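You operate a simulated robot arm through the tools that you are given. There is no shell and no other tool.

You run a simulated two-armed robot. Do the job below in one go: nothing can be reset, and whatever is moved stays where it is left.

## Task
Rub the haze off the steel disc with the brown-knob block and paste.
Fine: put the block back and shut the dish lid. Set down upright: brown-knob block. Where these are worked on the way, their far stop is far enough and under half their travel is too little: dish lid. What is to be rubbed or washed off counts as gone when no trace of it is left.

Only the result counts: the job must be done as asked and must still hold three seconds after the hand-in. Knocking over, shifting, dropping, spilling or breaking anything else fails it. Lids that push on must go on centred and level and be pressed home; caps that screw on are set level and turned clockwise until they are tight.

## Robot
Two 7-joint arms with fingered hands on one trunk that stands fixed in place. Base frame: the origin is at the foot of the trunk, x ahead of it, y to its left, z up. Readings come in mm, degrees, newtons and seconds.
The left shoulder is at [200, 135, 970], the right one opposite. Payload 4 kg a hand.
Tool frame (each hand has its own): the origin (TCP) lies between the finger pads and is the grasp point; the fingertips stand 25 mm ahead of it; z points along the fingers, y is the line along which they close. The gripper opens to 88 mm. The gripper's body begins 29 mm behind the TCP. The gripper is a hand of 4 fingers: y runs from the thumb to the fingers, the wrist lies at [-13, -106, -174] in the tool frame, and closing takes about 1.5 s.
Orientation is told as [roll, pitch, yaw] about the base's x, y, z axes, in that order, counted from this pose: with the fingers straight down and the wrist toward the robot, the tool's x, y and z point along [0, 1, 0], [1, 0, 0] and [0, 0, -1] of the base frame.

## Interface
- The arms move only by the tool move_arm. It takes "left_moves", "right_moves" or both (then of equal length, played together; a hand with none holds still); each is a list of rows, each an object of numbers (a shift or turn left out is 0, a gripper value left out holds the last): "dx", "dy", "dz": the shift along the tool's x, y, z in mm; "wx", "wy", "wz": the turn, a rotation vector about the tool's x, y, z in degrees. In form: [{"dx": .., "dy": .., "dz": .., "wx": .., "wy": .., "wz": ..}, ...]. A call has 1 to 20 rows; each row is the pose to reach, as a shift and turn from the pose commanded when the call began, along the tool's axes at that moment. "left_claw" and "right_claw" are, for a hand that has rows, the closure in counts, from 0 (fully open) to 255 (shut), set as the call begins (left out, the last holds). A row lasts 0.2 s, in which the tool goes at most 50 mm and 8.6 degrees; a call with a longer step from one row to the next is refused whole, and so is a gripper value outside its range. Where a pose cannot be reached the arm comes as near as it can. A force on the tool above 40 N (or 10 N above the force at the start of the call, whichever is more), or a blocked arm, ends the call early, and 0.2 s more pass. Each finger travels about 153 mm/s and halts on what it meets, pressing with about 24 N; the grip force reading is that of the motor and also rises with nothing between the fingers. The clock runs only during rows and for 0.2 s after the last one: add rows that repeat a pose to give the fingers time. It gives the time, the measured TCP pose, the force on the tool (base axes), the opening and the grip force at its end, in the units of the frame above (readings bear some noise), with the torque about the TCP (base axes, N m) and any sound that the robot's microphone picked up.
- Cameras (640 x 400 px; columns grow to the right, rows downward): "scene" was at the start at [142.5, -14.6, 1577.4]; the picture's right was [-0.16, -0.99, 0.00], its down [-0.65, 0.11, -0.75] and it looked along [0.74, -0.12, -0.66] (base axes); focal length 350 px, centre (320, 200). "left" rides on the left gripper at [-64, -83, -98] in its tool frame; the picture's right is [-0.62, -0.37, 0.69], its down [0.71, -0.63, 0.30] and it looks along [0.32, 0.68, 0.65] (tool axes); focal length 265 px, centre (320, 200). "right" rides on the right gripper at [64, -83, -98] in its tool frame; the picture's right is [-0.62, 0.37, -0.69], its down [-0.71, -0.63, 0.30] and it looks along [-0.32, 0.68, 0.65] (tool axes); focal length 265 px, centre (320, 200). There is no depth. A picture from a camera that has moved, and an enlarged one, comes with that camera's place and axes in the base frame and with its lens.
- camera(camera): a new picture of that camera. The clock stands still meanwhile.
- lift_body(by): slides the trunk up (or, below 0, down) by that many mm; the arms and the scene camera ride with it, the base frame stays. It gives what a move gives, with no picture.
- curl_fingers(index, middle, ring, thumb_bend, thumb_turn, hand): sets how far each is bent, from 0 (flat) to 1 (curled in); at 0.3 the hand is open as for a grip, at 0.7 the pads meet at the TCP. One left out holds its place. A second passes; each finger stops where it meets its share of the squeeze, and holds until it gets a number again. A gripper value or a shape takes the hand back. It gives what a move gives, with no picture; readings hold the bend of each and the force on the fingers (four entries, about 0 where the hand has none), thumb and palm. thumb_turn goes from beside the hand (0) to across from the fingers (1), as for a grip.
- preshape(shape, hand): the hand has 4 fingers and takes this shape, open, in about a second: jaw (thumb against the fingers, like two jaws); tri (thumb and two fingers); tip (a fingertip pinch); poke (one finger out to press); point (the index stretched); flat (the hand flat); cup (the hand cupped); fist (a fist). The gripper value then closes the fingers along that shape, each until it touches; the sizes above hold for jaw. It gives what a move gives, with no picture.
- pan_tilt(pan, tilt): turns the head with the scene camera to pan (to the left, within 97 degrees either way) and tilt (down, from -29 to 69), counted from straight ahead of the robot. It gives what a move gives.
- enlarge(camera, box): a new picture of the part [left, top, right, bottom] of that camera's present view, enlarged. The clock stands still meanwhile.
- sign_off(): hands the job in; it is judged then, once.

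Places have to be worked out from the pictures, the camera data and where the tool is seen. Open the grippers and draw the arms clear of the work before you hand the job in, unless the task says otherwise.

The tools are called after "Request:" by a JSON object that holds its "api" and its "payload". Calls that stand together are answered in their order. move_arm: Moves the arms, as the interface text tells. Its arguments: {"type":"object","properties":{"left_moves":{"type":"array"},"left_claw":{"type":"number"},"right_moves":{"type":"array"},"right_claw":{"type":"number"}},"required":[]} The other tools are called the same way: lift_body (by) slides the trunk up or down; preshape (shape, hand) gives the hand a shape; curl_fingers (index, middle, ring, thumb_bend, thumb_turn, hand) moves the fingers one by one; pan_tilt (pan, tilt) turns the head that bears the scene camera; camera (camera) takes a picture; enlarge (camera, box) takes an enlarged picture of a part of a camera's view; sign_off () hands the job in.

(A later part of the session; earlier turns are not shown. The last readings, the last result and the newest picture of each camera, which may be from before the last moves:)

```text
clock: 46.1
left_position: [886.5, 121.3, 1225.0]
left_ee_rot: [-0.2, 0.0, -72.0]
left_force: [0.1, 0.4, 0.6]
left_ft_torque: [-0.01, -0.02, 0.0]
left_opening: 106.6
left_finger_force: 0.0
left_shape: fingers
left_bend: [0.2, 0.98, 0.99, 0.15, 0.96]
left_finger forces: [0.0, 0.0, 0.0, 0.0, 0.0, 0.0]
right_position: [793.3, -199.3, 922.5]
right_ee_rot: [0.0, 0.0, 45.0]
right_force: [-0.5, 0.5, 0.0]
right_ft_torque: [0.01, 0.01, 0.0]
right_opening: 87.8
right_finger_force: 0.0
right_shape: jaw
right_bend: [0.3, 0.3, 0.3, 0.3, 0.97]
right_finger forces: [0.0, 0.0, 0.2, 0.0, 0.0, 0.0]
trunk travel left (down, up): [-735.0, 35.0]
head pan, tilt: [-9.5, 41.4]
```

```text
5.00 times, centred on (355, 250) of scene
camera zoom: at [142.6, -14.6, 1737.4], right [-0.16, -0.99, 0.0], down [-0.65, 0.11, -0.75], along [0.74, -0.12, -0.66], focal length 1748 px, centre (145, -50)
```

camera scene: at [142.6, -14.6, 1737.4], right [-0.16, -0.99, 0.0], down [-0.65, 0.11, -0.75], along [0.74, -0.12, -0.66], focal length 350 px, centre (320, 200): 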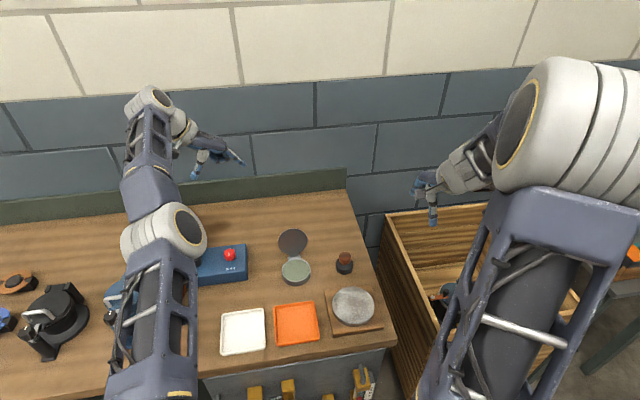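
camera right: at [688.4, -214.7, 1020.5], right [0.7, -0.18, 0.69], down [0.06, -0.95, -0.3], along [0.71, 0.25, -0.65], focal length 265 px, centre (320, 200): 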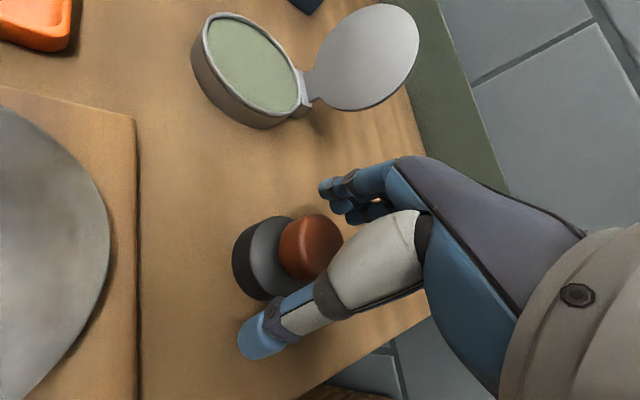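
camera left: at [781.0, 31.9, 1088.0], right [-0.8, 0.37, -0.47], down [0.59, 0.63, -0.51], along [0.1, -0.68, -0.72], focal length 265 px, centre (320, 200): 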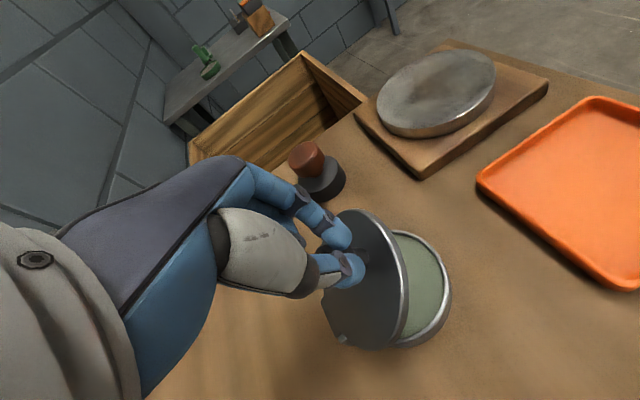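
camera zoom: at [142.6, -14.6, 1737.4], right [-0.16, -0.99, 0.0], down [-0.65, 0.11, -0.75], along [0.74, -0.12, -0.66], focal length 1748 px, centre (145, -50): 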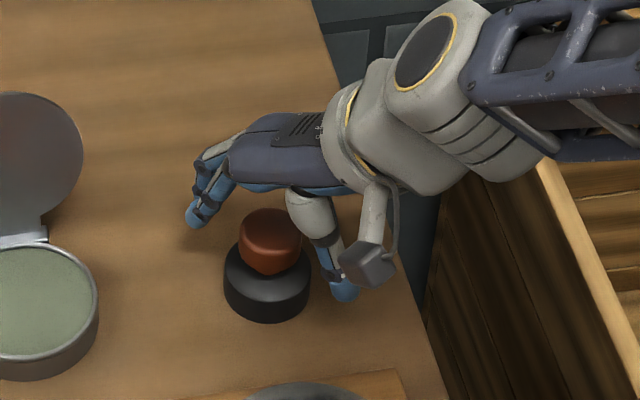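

The gap is centred on the knob. I close the fingers in even steps so they do not push the block.

Request:
{"api": "curl_fingers", "payload": {"hand": "right", "index": 0.46, "middle": 0.46, "ring": 0.46, "thumb_bend": 0.48, "thumb_turn": 1.0}}

Request:
{"api": "curl_fingers", "payload": {"hand": "right", "index": 0.52, "middle": 0.52, "ring": 0.52, "thumb_bend": 0.53}}

Request:
{"api": "camera", "payload": {"camera": "right"}}

Request:
{"api": "enlarge", "payload": {"camera": "scene", "box": [310, 210, 400, 290]}}

```text
clock: 47.1
left_position: [885.9, 120.0, 1224.2]
left_ee_rot: [-0.1, 0.0, -72.1]
left_force: [1.1, 0.3, 0.0]
left_ft_torque: [-0.01, -0.01, -0.01]
left_opening: 106.8
left_finger_force: 0.1
left_shape: fingers
left_bend: [0.2, 0.98, 0.99, 0.15, 0.96]
left_finger forces: [0.0, 0.0, 0.0, 0.0, 0.1, 0.1]
right_position: [792.4, -199.9, 922.0]
right_ee_rot: [0.0, 0.0, 45.0]
right_force: [-1.1, 0.5, 0.0]
right_ft_torque: [-0.01, 0.02, -0.01]
right_opening: 48.8
right_finger_force: 0.1
right_shape: fingers
right_bend: [0.46, 0.46, 0.46, 0.48, 1.0]
right_finger forces: [0.0, 0.1, 0.1, 0.0, 0.1, 0.0]
trunk travel left (down, up): [-735.0, 35.0]
head pan, tilt: [-9.5, 41.4]
```

```text
clock: 48.1
left_position: [885.6, 120.6, 1225.3]
left_ee_rot: [-0.2, 0.1, -72.1]
left_force: [0.9, 0.3, 0.2]
left_ft_torque: [0.0, 0.02, -0.04]
left_opening: 106.9
left_finger_force: 0.1
left_shape: fingers
left_bend: [0.2, 0.98, 0.99, 0.15, 0.96]
left_finger forces: [0.0, 0.0, 0.0, 0.1, 0.1, 0.1]
right_position: [792.7, -199.7, 922.0]
right_ee_rot: [-0.1, 0.0, 45.0]
right_force: [0.8, 0.1, 0.0]
right_ft_torque: [0.03, 0.01, -0.04]
right_opening: 37.0
right_finger_force: 0.1
right_shape: fingers
right_bend: [0.51, 0.51, 0.52, 0.53, 1.0]
right_finger forces: [0.3, 0.6, 0.1, 0.1, 0.0, 0.1]
trunk travel left (down, up): [-735.0, 35.0]
head pan, tilt: [-9.5, 41.4]
```

```text
taken
camera right: at [688.4, -214.7, 1020.6], right [0.7, -0.18, 0.69], down [0.06, -0.95, -0.3], along [0.71, 0.25, -0.65], focal length 265 px, centre (320, 200)
```

right: 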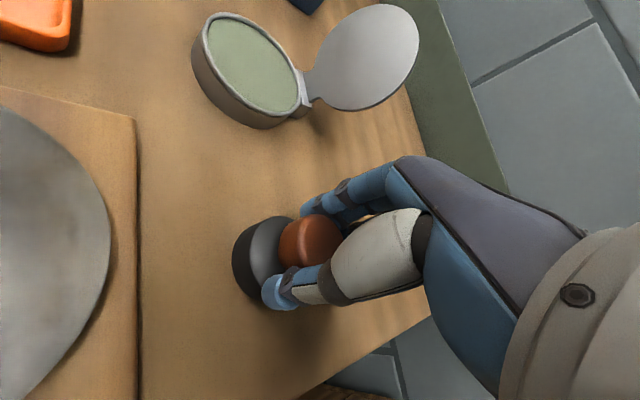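

```text
5.00 times, centred on (355, 250) of scene
camera zoom: at [142.6, -14.6, 1737.4], right [-0.16, -0.99, 0.0], down [-0.65, 0.11, -0.75], along [0.74, -0.12, -0.66], focal length 1748 px, centre (145, -50)
```

zoom: 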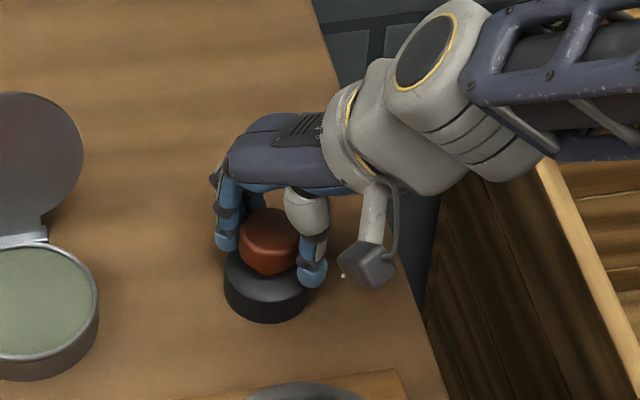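

Index and middle just touch the knob and the thumb is about to. I close to a firm grip.

Request:
{"api": "curl_fingers", "payload": {"hand": "right", "index": 0.58, "middle": 0.58, "ring": 0.58, "thumb_bend": 0.62}}

Request:
{"api": "curl_fingers", "payload": {"hand": "right", "index": 0.75, "middle": 0.75, "ring": 0.75, "thumb_bend": 0.85}}

Request:
{"api": "camera", "payload": {"camera": "right"}}

Request:
{"api": "enlarge", "payload": {"camera": "scene", "box": [310, 210, 400, 290]}}

```text
clock: 49.1
left_position: [884.9, 121.4, 1224.2]
left_ee_rot: [-0.1, -0.1, -72.2]
left_force: [0.1, 0.3, 0.3]
left_ft_torque: [0.04, 0.0, 0.03]
left_opening: 106.5
left_finger_force: 0.1
left_shape: fingers
left_bend: [0.2, 0.98, 0.99, 0.15, 0.96]
left_finger forces: [0.0, 0.0, 0.0, 0.0, 0.0, 0.0]
right_position: [792.7, -199.8, 922.4]
right_ee_rot: [0.0, 0.0, 45.1]
right_force: [0.5, -0.3, 1.4]
right_ft_torque: [-0.01, 0.04, 0.0]
right_opening: 30.3
right_finger_force: 3.7
right_shape: fingers
right_bend: [0.54, 0.54, 0.57, 0.57, 1.0]
right_finger forces: [1.6, 2.1, 0.0, 0.0, 4.1, 0.0]
trunk travel left (down, up): [-735.0, 35.0]
head pan, tilt: [-9.5, 41.4]
```

```text
clock: 50.1
left_position: [885.3, 120.0, 1224.1]
left_ee_rot: [-0.1, 0.0, -72.1]
left_force: [-0.1, -0.3, -0.3]
left_ft_torque: [0.01, -0.01, 0.02]
left_opening: 106.8
left_finger_force: 0.1
left_shape: fingers
left_bend: [0.2, 0.98, 0.99, 0.15, 0.96]
left_finger forces: [0.0, 0.0, 0.1, 0.1, 0.1, 0.1]
right_position: [792.4, -200.1, 922.7]
right_ee_rot: [0.0, 0.0, 45.0]
right_force: [0.1, 0.5, -0.1]
right_ft_torque: [-0.01, 0.08, -0.01]
right_opening: 27.1
right_finger_force: 20.5
right_shape: fingers
right_bend: [0.59, 0.64, 0.73, 0.57, 0.99]
right_finger forces: [8.2, 7.5, 5.4, 0.0, 19.7, 0.1]
trunk travel left (down, up): [-735.0, 35.0]
head pan, tilt: [-9.5, 41.4]
```

```text
taken
camera right: at [688.3, -214.8, 1020.6], right [0.7, -0.18, 0.69], down [0.06, -0.95, -0.3], along [0.71, 0.25, -0.65], focal length 265 px, centre (320, 200)
```

right: 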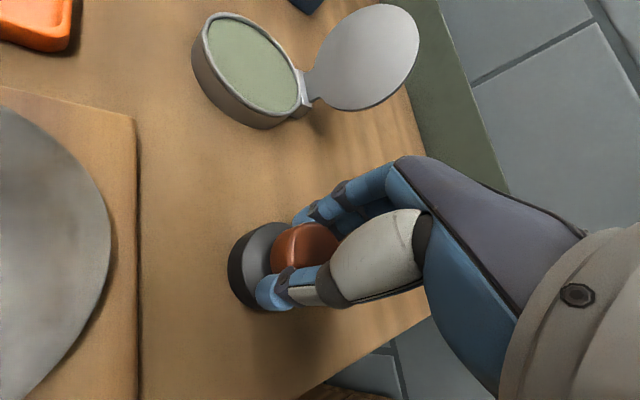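

```text
5.00 times, centred on (355, 250) of scene
camera zoom: at [142.6, -14.6, 1737.4], right [-0.16, -0.99, 0.0], down [-0.65, 0.11, -0.75], along [0.74, -0.12, -0.66], focal length 1748 px, centre (145, -50)
```

zoom: 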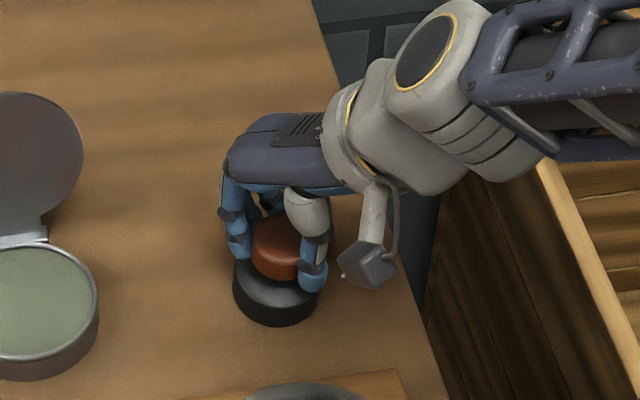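

The block slid about 7 mm toward the thumb while the grip formed; its axis is now about (-5.5,-4.7) mm from the TCP, which I will allow for when putting it back. I lift it straight up and check how it hangs.

Request:
{"api": "move_arm", "payload": {"right_moves": [{"dz": -5}, {"dz": -12}, {"dz": -25}, {"dz": -40}, {"dz": -55}, {"dz": -70}, {"dz": -70}]}}

Request:
{"api": "camera", "payload": {"camera": "right"}}

Request:
{"api": "enlarge", "payload": {"camera": "scene", "box": [310, 190, 400, 280]}}

```text
clock: 51.7
left_position: [885.0, 120.4, 1224.9]
left_ee_rot: [-0.2, 0.0, -72.2]
left_force: [-0.2, -0.1, 0.1]
left_ft_torque: [-0.01, 0.02, 0.01]
left_opening: 106.9
left_finger_force: 0.0
left_shape: fingers
left_bend: [0.2, 0.98, 0.99, 0.15, 0.96]
left_finger forces: [0.0, 0.0, 0.1, 0.0, 0.0, 0.1]
right_position: [792.4, -200.4, 992.5]
right_ee_rot: [0.0, -0.1, 45.0]
right_force: [-0.7, 0.1, -3.4]
right_ft_torque: [0.02, 0.0, 0.01]
right_opening: 27.2
right_finger_force: 20.0
right_shape: fingers
right_bend: [0.59, 0.64, 0.73, 0.57, 0.99]
right_finger forces: [8.3, 7.4, 5.6, 0.0, 19.5, 0.1]
trunk travel left (down, up): [-735.0, 35.0]
head pan, tilt: [-9.5, 41.4]
```

```text
taken
camera right: at [688.5, -214.7, 1090.5], right [0.7, -0.18, 0.69], down [0.06, -0.95, -0.3], along [0.71, 0.25, -0.65], focal length 265 px, centre (320, 200)
```

right: 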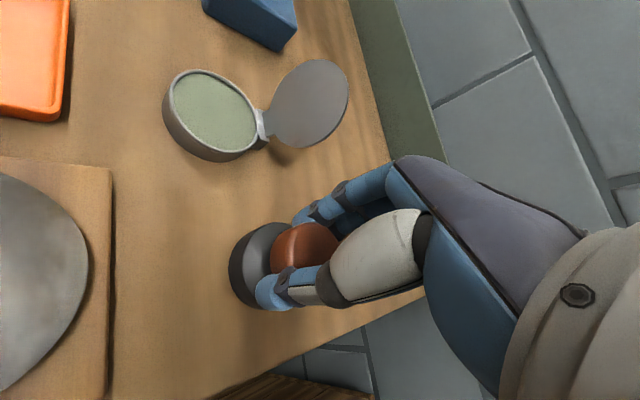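

```text
4.44 times, centred on (355, 235) of scene
camera zoom: at [142.7, -14.6, 1737.4], right [-0.16, -0.99, 0.0], down [-0.65, 0.11, -0.75], along [0.74, -0.12, -0.66], focal length 1553 px, centre (164, 44)
```

zoom: 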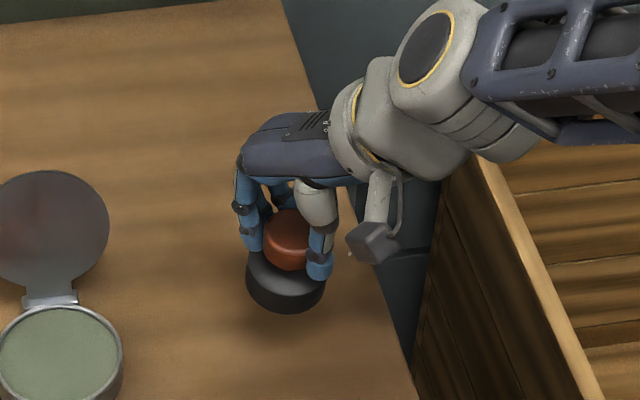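

The block hangs upright and weighs about 3.4 N. I carry it across above the dish.

Request:
{"api": "move_arm", "payload": {"right_moves": [{"dx": 15, "dy": 15}, {"dx": 32, "dy": 32}, {"dx": 52, "dy": 52}, {"dx": 72, "dy": 72}, {"dx": 92, "dy": 92}, {"dx": 104, "dy": 104}, {"dx": 109, "dy": 109}, {"dx": 109, "dy": 109}]}}

Request:
{"api": "camera", "payload": {"camera": "right"}}

Request:
{"api": "enlarge", "payload": {"camera": "scene", "box": [250, 190, 370, 290]}}

```text
clock: 53.5
left_position: [885.7, 120.5, 1225.0]
left_ee_rot: [-0.1, 0.0, -72.1]
left_force: [-0.7, 0.7, 0.7]
left_ft_torque: [0.02, 0.01, -0.01]
left_opening: 106.7
left_finger_force: 0.1
left_shape: fingers
left_bend: [0.2, 0.98, 0.99, 0.15, 0.96]
left_finger forces: [0.1, 0.0, 0.0, 0.1, 0.0, 0.0]
right_position: [792.2, -46.0, 991.6]
right_ee_rot: [0.1, 0.1, 45.0]
right_force: [0.3, 0.6, -2.6]
right_ft_torque: [-0.01, -0.01, 0.01]
right_opening: 27.5
right_finger_force: 20.5
right_shape: fingers
right_bend: [0.59, 0.64, 0.73, 0.57, 0.99]
right_finger forces: [8.3, 7.3, 5.6, 0.0, 19.3, 0.1]
trunk travel left (down, up): [-735.0, 35.0]
head pan, tilt: [-9.5, 41.4]
```

```text
taken
camera right: at [688.1, -60.4, 1090.2], right [0.7, -0.18, 0.69], down [0.06, -0.95, -0.3], along [0.71, 0.25, -0.65], focal length 265 px, centre (320, 200)
```

right: 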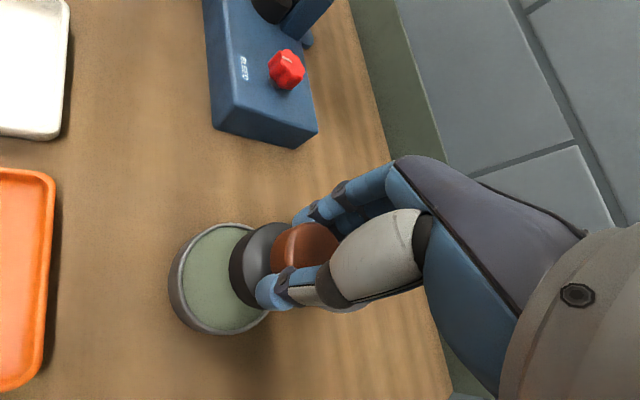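

```text
4.00 times, centred on (310, 240) of scene
camera zoom: at [142.7, -14.6, 1737.4], right [-0.16, -0.99, 0.0], down [-0.65, 0.11, -0.75], along [0.74, -0.12, -0.66], focal length 1398 px, centre (360, 40)
```

zoom: 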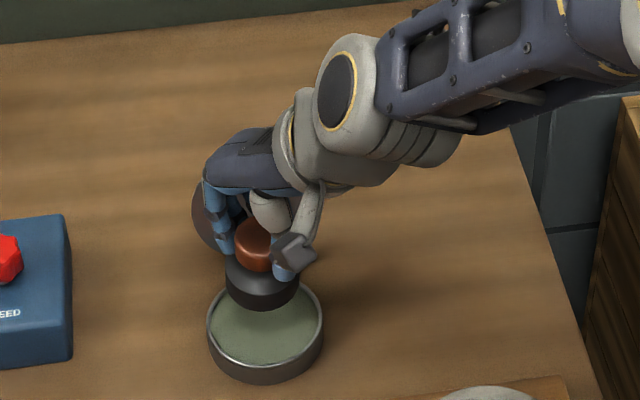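

The block is above the paste. I lower it slowly into the dish and watch the force.

Request:
{"api": "move_arm", "payload": {"right_moves": [{"dz": 15}, {"dz": 30}, {"dz": 42}, {"dz": 48}, {"dz": 51}, {"dz": 54}, {"dz": 54}]}}

Request:
{"api": "enlarge", "payload": {"camera": "scene", "box": [250, 200, 370, 300]}}

Request:
{"api": "camera", "payload": {"camera": "right"}}

```text
clock: 55.1
left_position: [886.1, 120.5, 1224.7]
left_ee_rot: [-0.1, 0.0, -72.1]
left_force: [1.0, -0.2, 1.1]
left_ft_torque: [0.0, 0.0, -0.04]
left_opening: 106.5
left_finger_force: 0.0
left_shape: fingers
left_bend: [0.2, 0.98, 0.99, 0.15, 0.96]
left_finger forces: [0.1, 0.0, 0.0, 0.0, 0.0, 0.0]
right_position: [793.0, -45.5, 940.1]
right_ee_rot: [-0.2, -0.3, 44.9]
right_force: [2.7, -0.5, 11.8]
right_ft_torque: [-0.16, 0.16, 0.01]
right_opening: 26.9
right_finger_force: 19.4
right_shape: fingers
right_bend: [0.59, 0.64, 0.74, 0.57, 0.99]
right_finger forces: [7.7, 6.6, 6.5, 0.1, 18.0, 0.0]
trunk travel left (down, up): [-735.0, 35.0]
head pan, tilt: [-9.5, 41.4]
```

```text
4.00 times, centred on (310, 250) of scene
camera zoom: at [142.3, -14.5, 1737.6], right [-0.16, -0.99, 0.0], down [-0.65, 0.11, -0.75], along [0.74, -0.12, -0.66], focal length 1398 px, centre (360, 0)
```

zoom: 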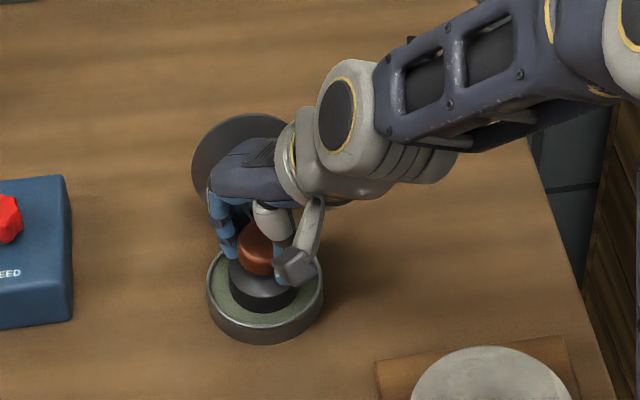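

```text
taken
camera right: at [689.0, -59.9, 1037.8], right [0.7, -0.18, 0.7], down [0.06, -0.95, -0.3], along [0.72, 0.25, -0.65], focal length 265 px, centre (320, 200)
```

right: 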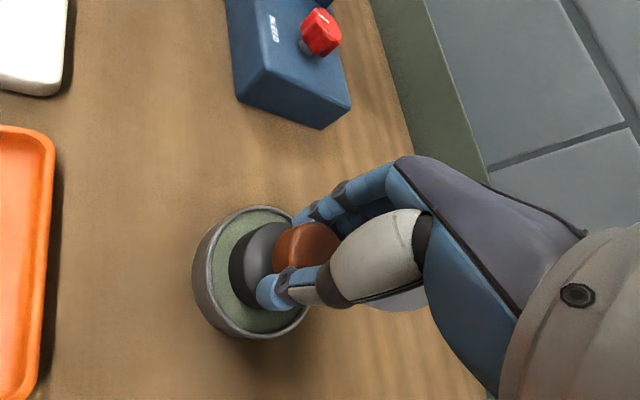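

The block presses into the paste with about 12 N. I hold a moment, then lift it out.

Request:
{"api": "move_arm", "payload": {"right_moves": [{"dz": 0.5}, {"dz": 0.5}, {"dz": -3}, {"dz": -10}, {"dz": -25}, {"dz": -42}, {"dz": -60}, {"dz": -60}]}}

Request:
{"api": "enlarge", "payload": {"camera": "scene", "box": [250, 190, 370, 290]}}

Request:
{"api": "camera", "payload": {"camera": "right"}}

Request:
{"api": "camera", "payload": {"camera": "left"}}

```text
clock: 56.9
left_position: [885.6, 121.2, 1224.0]
left_ee_rot: [-0.1, -0.1, -72.2]
left_force: [0.9, 0.1, 0.6]
left_ft_torque: [-0.04, -0.01, -0.01]
left_opening: 106.7
left_finger_force: 0.0
left_shape: fingers
left_bend: [0.2, 0.98, 0.99, 0.15, 0.96]
left_finger forces: [0.0, 0.1, 0.1, 0.0, 0.0, 0.0]
right_position: [792.4, -45.9, 997.7]
right_ee_rot: [0.0, 0.0, 45.0]
right_force: [-0.4, -0.4, -3.6]
right_ft_torque: [0.03, 0.01, -0.03]
right_opening: 26.2
right_finger_force: 21.1
right_shape: fingers
right_bend: [0.59, 0.64, 0.74, 0.57, 0.99]
right_finger forces: [8.7, 7.1, 6.9, 0.1, 18.7, 0.1]
trunk travel left (down, up): [-735.0, 35.0]
head pan, tilt: [-9.5, 41.4]
```

```text
4.00 times, centred on (310, 240) of scene
camera zoom: at [142.7, -14.6, 1737.4], right [-0.16, -0.99, 0.0], down [-0.65, 0.11, -0.75], along [0.74, -0.12, -0.66], focal length 1398 px, centre (360, 40)
```

zoom: 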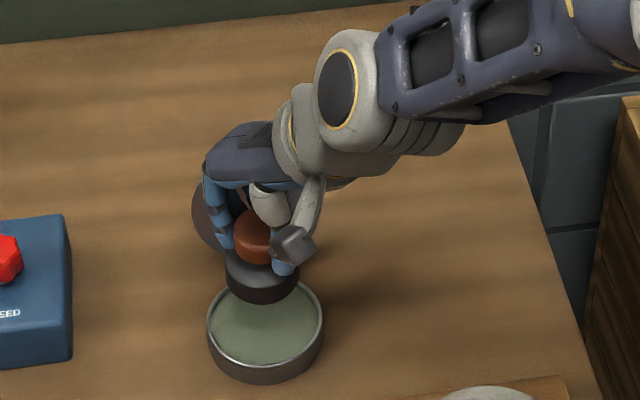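

```text
taken
camera right: at [688.1, -60.6, 1096.6], right [0.7, -0.18, 0.69], down [0.06, -0.95, -0.3], along [0.71, 0.25, -0.65], focal length 265 px, centre (320, 200)
```

right: 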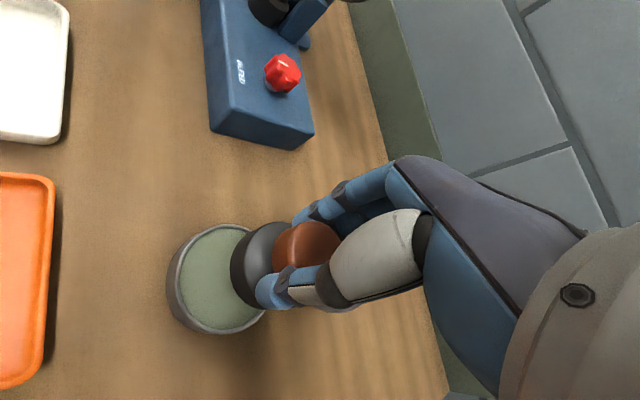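

```text
taken
camera left: at [798.5, 179.7, 1322.8], right [-0.7, 0.16, -0.69], down [0.49, 0.82, -0.3], along [0.52, -0.55, -0.65], focal length 265 px, centre (320, 200)
```

left: 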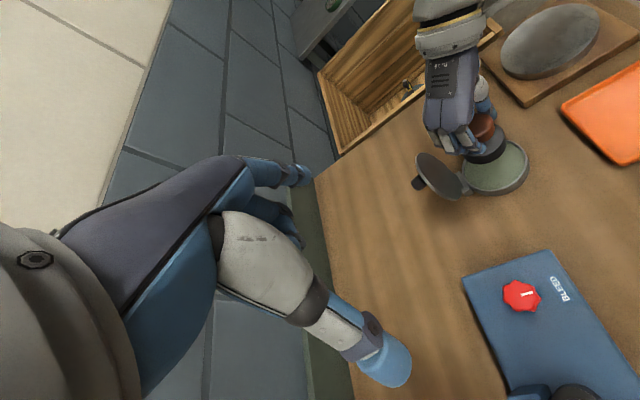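

I carry the loaded block over to above the disc centre.

Request:
{"api": "move_arm", "payload": {"right_moves": [{"dx": 0.5, "dy": -15}, {"dx": 1, "dy": -40}, {"dx": 2, "dy": -68}, {"dx": 3, "dy": -96}, {"dx": 4, "dy": -124}, {"dx": 5, "dy": -152}, {"dx": 5.5, "dy": -178}, {"dx": 6, "dy": -194}, {"dx": 6.4, "dy": -201.5}, {"dx": 6.4, "dy": -201.5}]}}

Request:
{"api": "camera", "payload": {"camera": "right"}}

Request:
{"api": "enlarge", "payload": {"camera": "scene", "box": [300, 230, 420, 340]}}

```text
clock: 59.1
left_position: [885.6, 119.9, 1224.9]
left_ee_rot: [-0.1, 0.0, -72.1]
left_force: [-0.2, -1.2, 1.1]
left_ft_torque: [0.01, 0.0, 0.01]
left_opening: 106.6
left_finger_force: 0.1
left_shape: fingers
left_bend: [0.2, 0.98, 0.99, 0.15, 0.96]
left_finger forces: [0.0, 0.1, 0.0, 0.1, 0.0, 0.0]
right_position: [644.3, -183.1, 998.7]
right_ee_rot: [0.1, 0.0, 45.0]
right_force: [-0.4, 0.2, -2.2]
right_ft_torque: [0.01, 0.01, 0.05]
right_opening: 26.1
right_finger_force: 21.0
right_shape: fingers
right_bend: [0.59, 0.64, 0.74, 0.57, 0.99]
right_finger forces: [8.4, 7.1, 6.7, 0.0, 18.5, 0.1]
trunk travel left (down, up): [-735.0, 35.0]
head pan, tilt: [-9.5, 41.4]
```

```text
taken
camera right: at [540.8, -197.9, 1096.3], right [0.7, -0.18, 0.69], down [0.06, -0.95, -0.3], along [0.71, 0.25, -0.65], focal length 265 px, centre (320, 200)
```

right: 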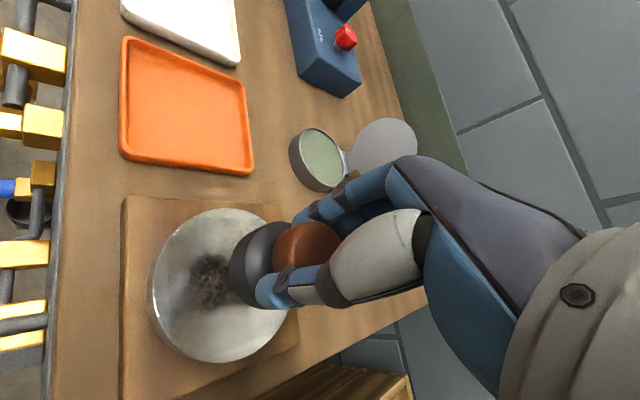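

```text
3.64 times, centred on (360, 285) of scene
camera zoom: at [142.6, -14.6, 1737.4], right [-0.17, -0.99, 0.0], down [-0.65, 0.11, -0.75], along [0.74, -0.12, -0.66], focal length 1271 px, centre (174, -109)
```

zoom: 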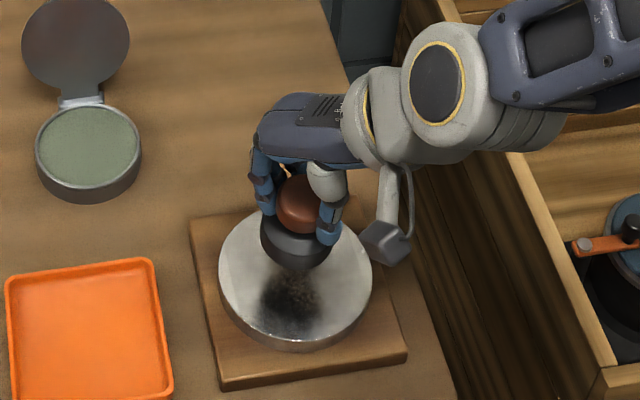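

The block is above the disc. I enlarge the right camera's view to check the disc centre before lowering.

Request:
{"api": "enlarge", "payload": {"camera": "right", "box": [100, 180, 340, 380]}}

Request:
{"api": "enlarge", "payload": {"camera": "scene", "box": [325, 270, 395, 335]}}

```text
2.00 times, centred on (220, 280) of right
camera zoom: at [540.8, -197.9, 1096.3], right [0.7, -0.18, 0.69], down [0.06, -0.95, -0.3], along [0.71, 0.25, -0.65], focal length 531 px, centre (520, 40)
```

zoom: 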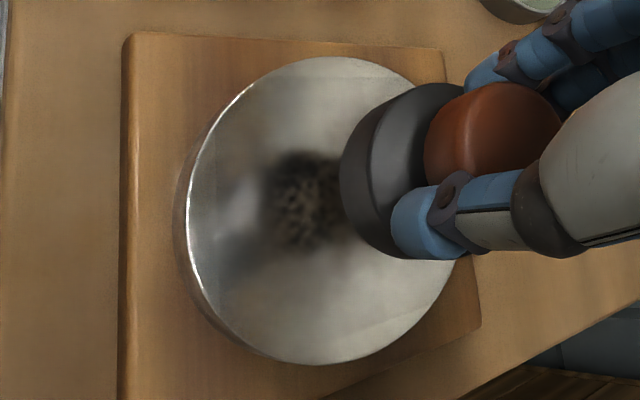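

```text
6.15 times, centred on (360, 302) of scene
camera zoom: at [142.6, -14.6, 1737.4], right [-0.17, -0.99, 0.0], down [-0.65, 0.11, -0.75], along [0.74, -0.12, -0.66], focal length 2151 px, centre (74, -431)
```

zoom: 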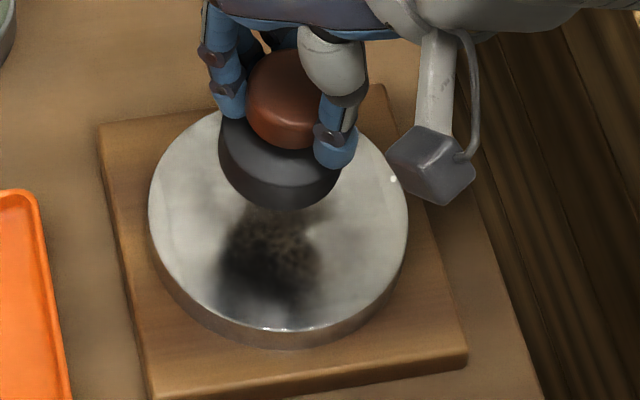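

Allowing for perspective, the disc centre is (642.5,-190.3). I centre the block over it and lower until it just touches.

Request:
{"api": "move_arm", "payload": {"right_moves": [{"dx": -2, "dy": 0.4, "dz": 12}, {"dx": -4.4, "dy": 0.85, "dz": 25}, {"dx": -4.4, "dy": 0.85, "dz": 33}, {"dx": -4.4, "dy": 0.85, "dz": 37}, {"dx": -4.4, "dy": 0.85, "dz": 39.5}, {"dx": -4.4, "dy": 0.85, "dz": 41}, {"dx": -4.4, "dy": 0.85, "dz": 41}]}}

```text
clock: 60.7
left_position: [885.6, 120.3, 1224.6]
left_ee_rot: [0.0, 0.0, -72.2]
left_force: [0.3, -0.9, 0.0]
left_ft_torque: [0.03, 0.0, 0.02]
left_opening: 106.7
left_finger_force: 0.1
left_shape: fingers
left_bend: [0.2, 0.98, 0.99, 0.15, 0.96]
left_finger forces: [0.1, 0.0, 0.0, 0.0, 0.0, 0.1]
right_position: [650.0, -187.0, 957.1]
right_ee_rot: [0.0, 0.0, 45.0]
right_force: [0.5, -0.2, -3.0]
right_ft_torque: [0.02, -0.03, -0.03]
right_opening: 26.0
right_finger_force: 20.2
right_shape: fingers
right_bend: [0.59, 0.64, 0.74, 0.57, 0.99]
right_finger forces: [8.5, 7.1, 6.7, 0.0, 18.4, 0.0]
trunk travel left (down, up): [-735.0, 35.0]
head pan, tilt: [-9.5, 41.4]
```

No contact yet at TCP z 957. I lower in small steps until the disc is felt.

Request:
{"api": "move_arm", "payload": {"right_moves": [{"dz": 1, "dx": 0.7, "dy": -0.5}, {"dz": 2, "dx": 1, "dy": -0.7}, {"dz": 3, "dx": 1, "dy": -0.7}, {"dz": 3, "dx": 1, "dy": -0.7}]}}

```text
clock: 61.7
left_position: [885.4, 120.2, 1224.9]
left_ee_rot: [0.0, 0.0, -72.1]
left_force: [-0.1, -0.2, 0.1]
left_ft_torque: [0.01, 0.0, -0.02]
left_opening: 106.9
left_finger_force: 0.0
left_shape: fingers
left_bend: [0.2, 0.98, 0.99, 0.15, 0.96]
left_finger forces: [0.1, 0.1, 0.0, 0.0, 0.0, 0.0]
right_position: [649.3, -185.5, 953.6]
right_ee_rot: [0.1, 0.0, 45.0]
right_force: [1.2, -0.2, 1.1]
right_ft_torque: [-0.05, 0.06, 0.07]
right_opening: 26.0
right_finger_force: 20.0
right_shape: fingers
right_bend: [0.59, 0.64, 0.74, 0.57, 0.99]
right_finger forces: [8.1, 7.1, 6.6, 0.1, 18.0, 0.1]
trunk travel left (down, up): [-735.0, 35.0]
head pan, tilt: [-9.5, 41.4]
```

The disc is felt at TCP z 953.6 with about 4 N. I press about 1 mm more and rub in circles from the centre outward.

Request:
{"api": "move_arm", "payload": {"right_moves": [{"dz": 1.2}, {"dx": 8, "dy": 0, "dz": 1.2}, {"dx": 14, "dy": 0, "dz": 1.2}, {"dx": 9, "dy": 11, "dz": 1.2}, {"dx": -3, "dy": 14, "dz": 1.2}, {"dx": -13, "dy": 6, "dz": 1.2}, {"dx": -13, "dy": -6, "dz": 1.2}, {"dx": -3, "dy": -14, "dz": 1.2}, {"dx": 9, "dy": -11, "dz": 1.2}, {"dx": 14, "dy": 0, "dz": 1.2}, {"dx": 24, "dy": 0, "dz": 1.2}, {"dx": 21, "dy": 12, "dz": 1.2}, {"dx": 12, "dy": 21, "dz": 1.2}, {"dx": 0, "dy": 24, "dz": 1.2}, {"dx": -12, "dy": 21, "dz": 1.2}, {"dx": -21, "dy": 12, "dz": 1.2}, {"dx": -24, "dy": 0, "dz": 1.2}, {"dx": -21, "dy": -12, "dz": 1.2}, {"dx": -12, "dy": -21, "dz": 1.2}, {"dx": 0, "dy": -24, "dz": 1.2}]}}

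Request:
{"api": "camera", "payload": {"camera": "right"}}

Request:
{"api": "enlarge", "payload": {"camera": "scene", "box": [325, 270, 395, 335]}}

```text
clock: 65.9
left_position: [885.6, 119.4, 1223.8]
left_ee_rot: [0.0, 0.0, -72.2]
left_force: [-0.5, -0.5, -0.3]
left_ft_torque: [-0.02, -0.02, -0.01]
left_opening: 106.7
left_finger_force: 0.0
left_shape: fingers
left_bend: [0.2, 0.98, 0.99, 0.15, 0.96]
left_finger forces: [0.0, 0.1, 0.0, 0.0, 0.0, 0.1]
right_position: [630.8, -203.0, 952.7]
right_ee_rot: [0.0, 0.0, 44.9]
right_force: [1.0, -1.3, 0.9]
right_ft_torque: [-0.06, 0.0, 0.05]
right_opening: 25.4
right_finger_force: 19.9
right_shape: fingers
right_bend: [0.71, 0.65, 0.74, 0.57, 0.98]
right_finger forces: [8.5, 6.1, 7.3, 0.0, 17.5, 0.0]
trunk travel left (down, up): [-735.0, 35.0]
head pan, tilt: [-9.5, 41.4]
```

```text
taken
camera right: at [526.8, -217.4, 1051.5], right [0.7, -0.18, 0.69], down [0.06, -0.95, -0.3], along [0.71, 0.25, -0.65], focal length 265 px, centre (320, 200)
```

right: 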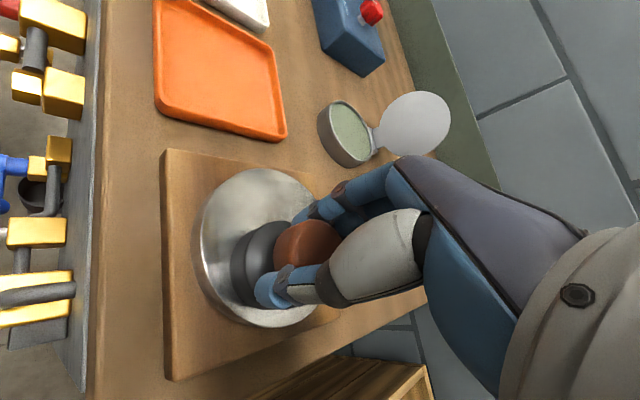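

```text
6.15 times, centred on (360, 302) of scene
camera zoom: at [142.6, -14.7, 1737.4], right [-0.17, -0.99, 0.0], down [-0.65, 0.11, -0.75], along [0.74, -0.12, -0.66], focal length 2151 px, centre (74, -431)
```

zoom: 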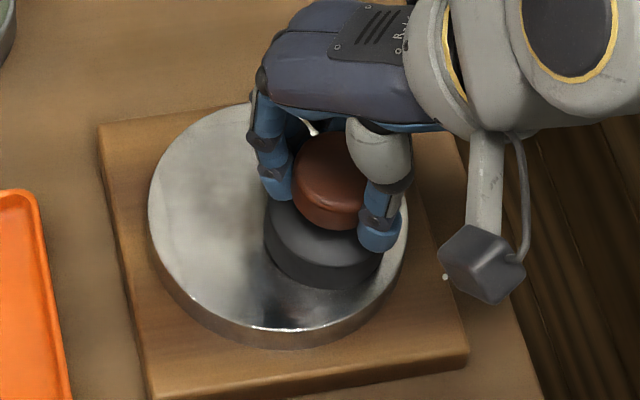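

The rubbed part looks shinier and the contact force is about 4 N. I press slightly more and run an outer circle of 34 mm radius to reach the rim.

Request:
{"api": "move_arm", "payload": {"right_moves": [{"dx": 0, "dy": -10, "dz": 0.8}, {"dx": 10.5, "dy": -8.3, "dz": 0.8}, {"dx": 20, "dy": -3.5, "dz": 0.8}, {"dx": 27.5, "dy": 4, "dz": 0.8}, {"dx": 32.3, "dy": 13.5, "dz": 0.8}, {"dx": 34, "dy": 24, "dz": 0.8}, {"dx": 32.3, "dy": 34.5, "dz": 0.8}, {"dx": 27.5, "dy": 44, "dz": 0.8}, {"dx": 20, "dy": 51.5, "dz": 0.8}, {"dx": 10.5, "dy": 56.3, "dz": 0.8}, {"dx": 0, "dy": 58, "dz": 0.8}, {"dx": -10.5, "dy": 56.3, "dz": 0.8}, {"dx": -20, "dy": 51.5, "dz": 0.8}, {"dx": -27.5, "dy": 44, "dz": 0.8}, {"dx": -32.3, "dy": 34.5, "dz": 0.8}, {"dx": -34, "dy": 24, "dz": 0.8}, {"dx": -32.3, "dy": 13.5, "dz": 0.8}, {"dx": -27.5, "dy": 4, "dz": 0.8}, {"dx": -20, "dy": -3.5, "dz": 0.8}, {"dx": -10.5, "dy": -8.3, "dz": 0.8}]}}

Request:
{"api": "enlarge", "payload": {"camera": "scene", "box": [325, 270, 395, 335]}}

Request:
{"api": "camera", "payload": {"camera": "right"}}

```text
clock: 70.1
left_position: [886.2, 120.6, 1224.8]
left_ee_rot: [-0.1, 0.0, -72.0]
left_force: [-0.5, 0.2, -0.4]
left_ft_torque: [0.0, 0.01, 0.02]
left_opening: 106.7
left_finger_force: 0.0
left_shape: fingers
left_bend: [0.2, 0.98, 0.99, 0.15, 0.96]
left_finger forces: [0.0, 0.0, 0.0, 0.1, 0.0, 0.1]
right_position: [632.5, -217.4, 952.0]
right_ee_rot: [0.0, 0.1, 45.1]
right_force: [0.9, -0.3, 3.2]
right_ft_torque: [-0.08, 0.04, 0.04]
right_opening: 24.8
right_finger_force: 19.3
right_shape: fingers
right_bend: [0.71, 0.65, 0.74, 0.58, 0.98]
right_finger forces: [8.6, 5.8, 7.4, 0.0, 17.2, 0.0]
trunk travel left (down, up): [-735.0, 35.0]
head pan, tilt: [-9.5, 41.4]
```

```text
6.15 times, centred on (360, 302) of scene
camera zoom: at [142.6, -14.7, 1737.4], right [-0.17, -0.99, 0.0], down [-0.65, 0.11, -0.75], along [0.74, -0.12, -0.66], focal length 2151 px, centre (74, -431)
```

zoom: 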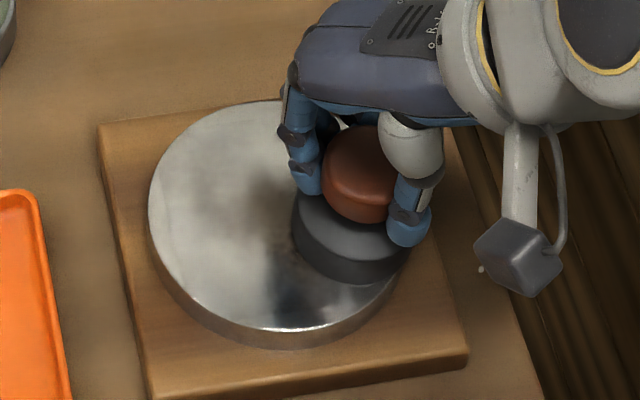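

```text
taken
camera right: at [528.0, -231.1, 1050.4], right [0.7, -0.18, 0.69], down [0.06, -0.95, -0.3], along [0.71, 0.25, -0.65], focal length 265 px, centre (320, 200)
```

right: 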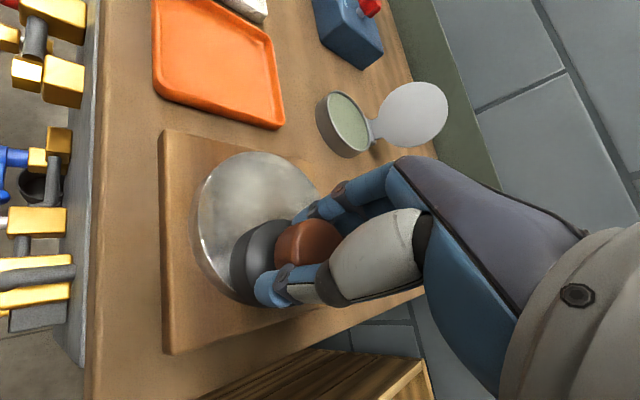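

I lift the block off and move it aside to see how the disc looks now.

Request:
{"api": "move_arm", "payload": {"right_moves": [{"dz": -8}, {"dz": -25, "dx": -5, "dy": 6}, {"dz": -45, "dx": -20, "dy": 24}, {"dz": -50, "dx": -37, "dy": 44}, {"dz": -50, "dx": -54, "dy": 64}, {"dz": -50, "dx": -70, "dy": 83}, {"dz": -50, "dx": -85, "dy": 99}, {"dz": -50, "dx": -85, "dy": 99}]}}

Request:
{"api": "enlarge", "payload": {"camera": "scene", "box": [318, 278, 388, 340]}}

Request:
{"api": "camera", "payload": {"camera": "right"}}

Request:
{"api": "camera", "payload": {"camera": "left"}}

```text
clock: 71.9
left_position: [885.5, 119.6, 1224.5]
left_ee_rot: [-0.1, 0.0, -72.2]
left_force: [-1.3, 0.3, 0.1]
left_ft_torque: [0.06, -0.01, 0.01]
left_opening: 106.4
left_finger_force: 0.0
left_shape: fingers
left_bend: [0.2, 0.98, 0.99, 0.15, 0.96]
left_finger forces: [0.0, 0.0, 0.0, 0.0, 0.0, 0.0]
right_position: [764.8, -205.9, 1001.3]
right_ee_rot: [0.0, 0.0, 45.1]
right_force: [0.0, 0.6, -3.2]
right_ft_torque: [0.0, 0.04, -0.01]
right_opening: 24.9
right_finger_force: 19.5
right_shape: fingers
right_bend: [0.71, 0.65, 0.74, 0.58, 0.98]
right_finger forces: [9.0, 6.3, 6.9, 0.1, 17.7, 0.1]
trunk travel left (down, up): [-735.0, 35.0]
head pan, tilt: [-9.5, 41.4]
```

```text
6.45 times, centred on (353, 309) of scene
camera zoom: at [142.7, -14.6, 1737.4], right [-0.16, -0.99, 0.0], down [-0.65, 0.11, -0.75], along [0.74, -0.12, -0.66], focal length 2255 px, centre (107, -503)
```

zoom: 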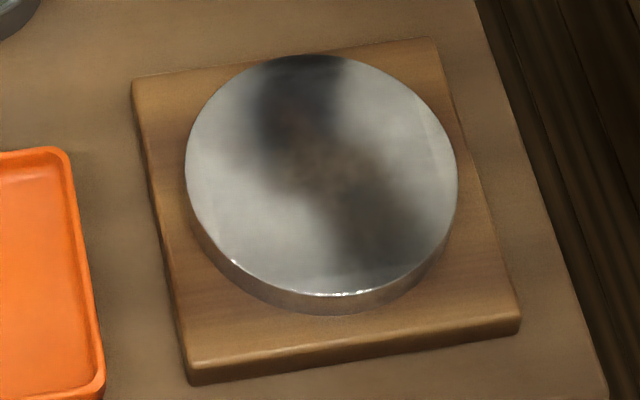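

```text
taken
camera right: at [659.3, -221.1, 1100.5], right [0.7, -0.18, 0.69], down [0.06, -0.95, -0.3], along [0.71, 0.25, -0.65], focal length 265 px, centre (320, 200)
```

right: 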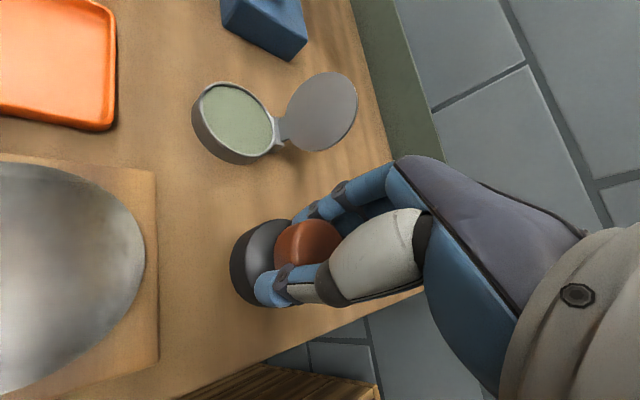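

```text
taken
camera left: at [798.5, 179.6, 1322.8], right [-0.7, 0.16, -0.69], down [0.49, 0.82, -0.3], along [0.52, -0.55, -0.65], focal length 265 px, centre (320, 200)
```

left: 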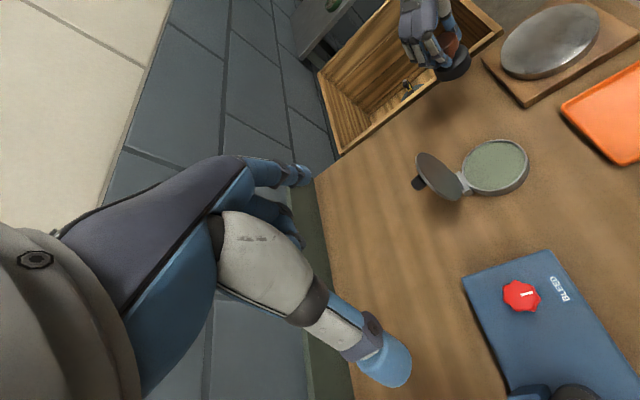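

The arm's reflection darkens the disc from this angle. I move the hand over the dish, which also lets me take more paste, and look at the disc again from there.

Request:
{"api": "move_arm", "payload": {"right_moves": [{"dx": 10, "dy": 15}, {"dx": 25, "dy": 37}, {"dx": 41, "dy": 60}, {"dx": 57, "dy": 84}, {"dx": 73, "dy": 108}, {"dx": 85, "dy": 126}, {"dx": 91, "dy": 134.6}, {"dx": 91, "dy": 134.6}]}}

Request:
{"api": "enlarge", "payload": {"camera": "scene", "box": [318, 278, 388, 340]}}

Request:
{"api": "camera", "payload": {"camera": "scene"}}

Request:
{"api": "enlarge", "payload": {"camera": "left", "box": [480, 0, 640, 110]}}

```text
clock: 73.7
left_position: [885.8, 120.2, 1224.0]
left_ee_rot: [-0.2, 0.0, -72.0]
left_force: [0.4, 0.2, 0.1]
left_ft_torque: [-0.04, 0.0, -0.03]
left_opening: 106.8
left_finger_force: 0.0
left_shape: fingers
left_bend: [0.2, 0.98, 0.99, 0.15, 0.96]
left_finger forces: [0.0, 0.0, 0.0, 0.0, 0.1, 0.0]
right_position: [793.2, -47.1, 1001.2]
right_ee_rot: [-0.1, 0.0, 45.0]
right_force: [-0.3, -0.5, -2.1]
right_ft_torque: [-0.01, 0.01, 0.01]
right_opening: 24.9
right_finger_force: 20.0
right_shape: fingers
right_bend: [0.71, 0.65, 0.74, 0.58, 0.98]
right_finger forces: [8.9, 6.1, 6.8, 0.1, 17.6, 0.0]
trunk travel left (down, up): [-735.0, 35.0]
head pan, tilt: [-9.5, 41.4]
```

```text
6.45 times, centred on (353, 309) of scene
camera zoom: at [142.7, -14.6, 1737.4], right [-0.16, -0.99, 0.0], down [-0.65, 0.11, -0.75], along [0.74, -0.12, -0.66], focal length 2255 px, centre (107, -503)
```

zoom: 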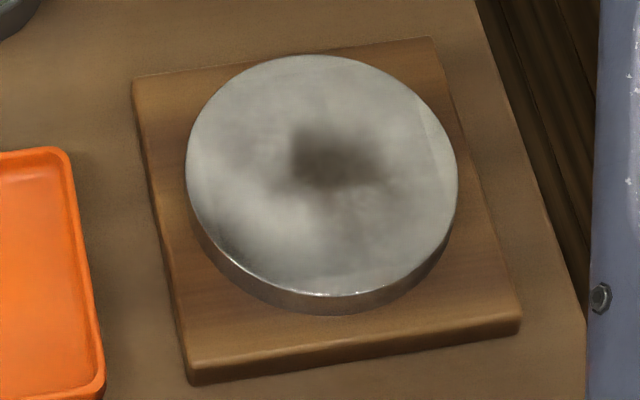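

```text
taken
camera scene: at [142.7, -14.6, 1737.4], right [-0.16, -0.99, 0.0], down [-0.65, 0.11, -0.75], along [0.74, -0.12, -0.66], focal length 350 px, centre (320, 200)
```

scene: 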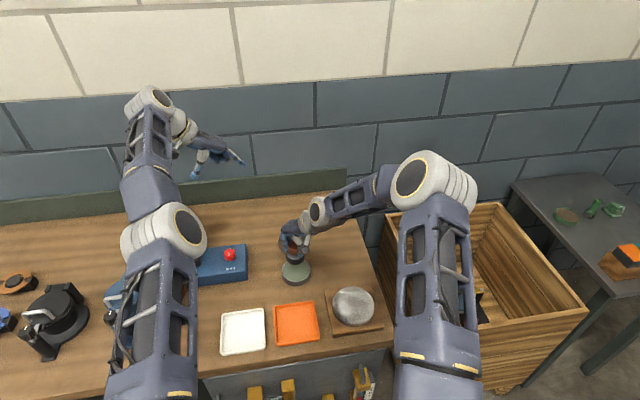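

```text
3.64 times, centred on (560, 55) of left
camera zoom: at [798.5, 179.8, 1322.8], right [-0.7, 0.16, -0.69], down [0.49, 0.82, -0.3], along [0.52, -0.55, -0.65], focal length 965 px, centre (-553, 727)
```

zoom: 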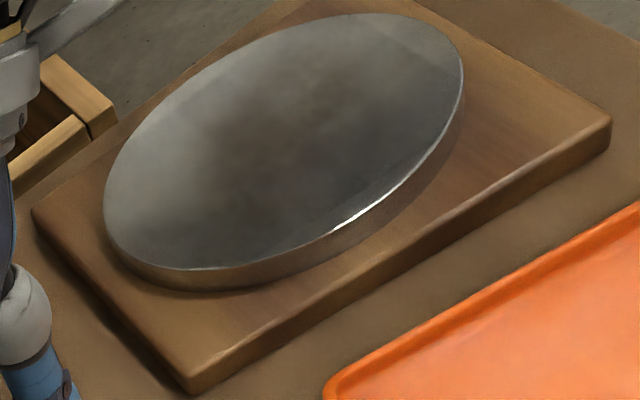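

The brown stain at the disc centre looks unchanged, so the first pass did little, either from too little paste or too little pressure. I dip the block again, pressing harder and twisting slightly in the paste.

Request:
{"api": "move_arm", "payload": {"right_moves": [{"dz": 20}, {"dz": 40}, {"dz": 54}, {"dz": 60}, {"dz": 63}, {"dz": 65}, {"dz": 65, "wz": 5}, {"dz": 65, "wz": 10}, {"dz": 65, "wz": 5}, {"dz": 65, "wz": 0}, {"dz": 65, "wz": -5}, {"dz": 65, "wz": -10}, {"dz": 65, "wz": -5}, {"dz": 65, "wz": 0}, {"dz": 65, "wz": 0}]}}

Request:
{"api": "enlarge", "payload": {"camera": "scene", "box": [260, 220, 340, 290]}}

Request:
{"api": "enlarge", "payload": {"camera": "left", "box": [400, 80, 560, 220]}}

Request:
{"api": "enlarge", "payload": {"camera": "right", "box": [160, 180, 340, 350]}}

```text
clock: 76.9
left_position: [884.9, 120.3, 1225.8]
left_ee_rot: [-0.1, 0.1, -72.1]
left_force: [-0.2, 0.0, -0.1]
left_ft_torque: [0.02, -0.01, -0.02]
left_opening: 106.8
left_finger_force: 0.1
left_shape: fingers
left_bend: [0.2, 0.98, 0.99, 0.15, 0.96]
left_finger forces: [0.0, 0.1, 0.0, 0.0, 0.1, 0.0]
right_position: [792.5, -47.3, 935.8]
right_ee_rot: [0.1, -0.1, 45.0]
right_force: [0.2, -0.5, 0.7]
right_ft_torque: [-0.02, 0.09, 0.01]
right_opening: 24.4
right_finger_force: 19.9
right_shape: fingers
right_bend: [0.71, 0.65, 0.74, 0.58, 0.98]
right_finger forces: [8.8, 6.0, 7.1, 0.1, 17.4, 0.0]
trunk travel left (down, up): [-735.0, 35.0]
head pan, tilt: [-9.5, 41.4]
```

```text
5.71 times, centred on (300, 255) of scene
camera zoom: at [142.6, -14.7, 1737.4], right [-0.17, -0.99, 0.0], down [-0.65, 0.11, -0.75], along [0.74, -0.12, -0.66], focal length 1997 px, centre (434, -114)
```

zoom: 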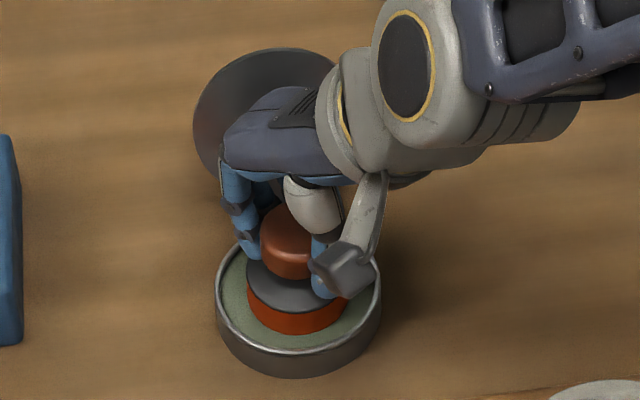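

```text
2.86 times, centred on (480, 150) of left
camera zoom: at [798.4, 179.5, 1322.9], right [-0.7, 0.16, -0.69], down [0.49, 0.82, -0.3], along [0.52, -0.55, -0.65], focal length 758 px, centre (-137, 343)
```

zoom: 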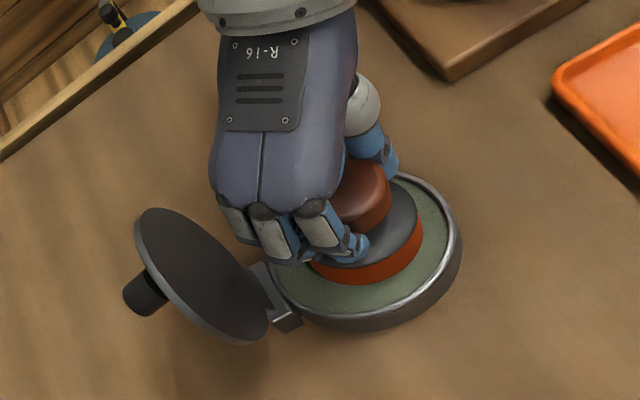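

```text
2.35 times, centred on (250, 265) of right
camera zoom: at [689.1, -61.4, 1035.4], right [0.7, -0.18, 0.69], down [0.06, -0.95, -0.3], along [0.71, 0.25, -0.65], focal length 624 px, centre (485, 47)
```

zoom: 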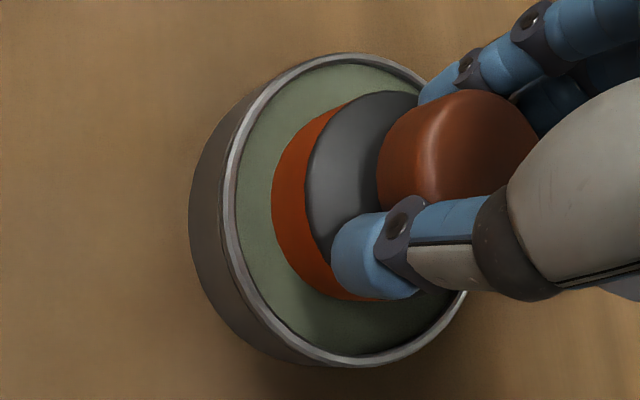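

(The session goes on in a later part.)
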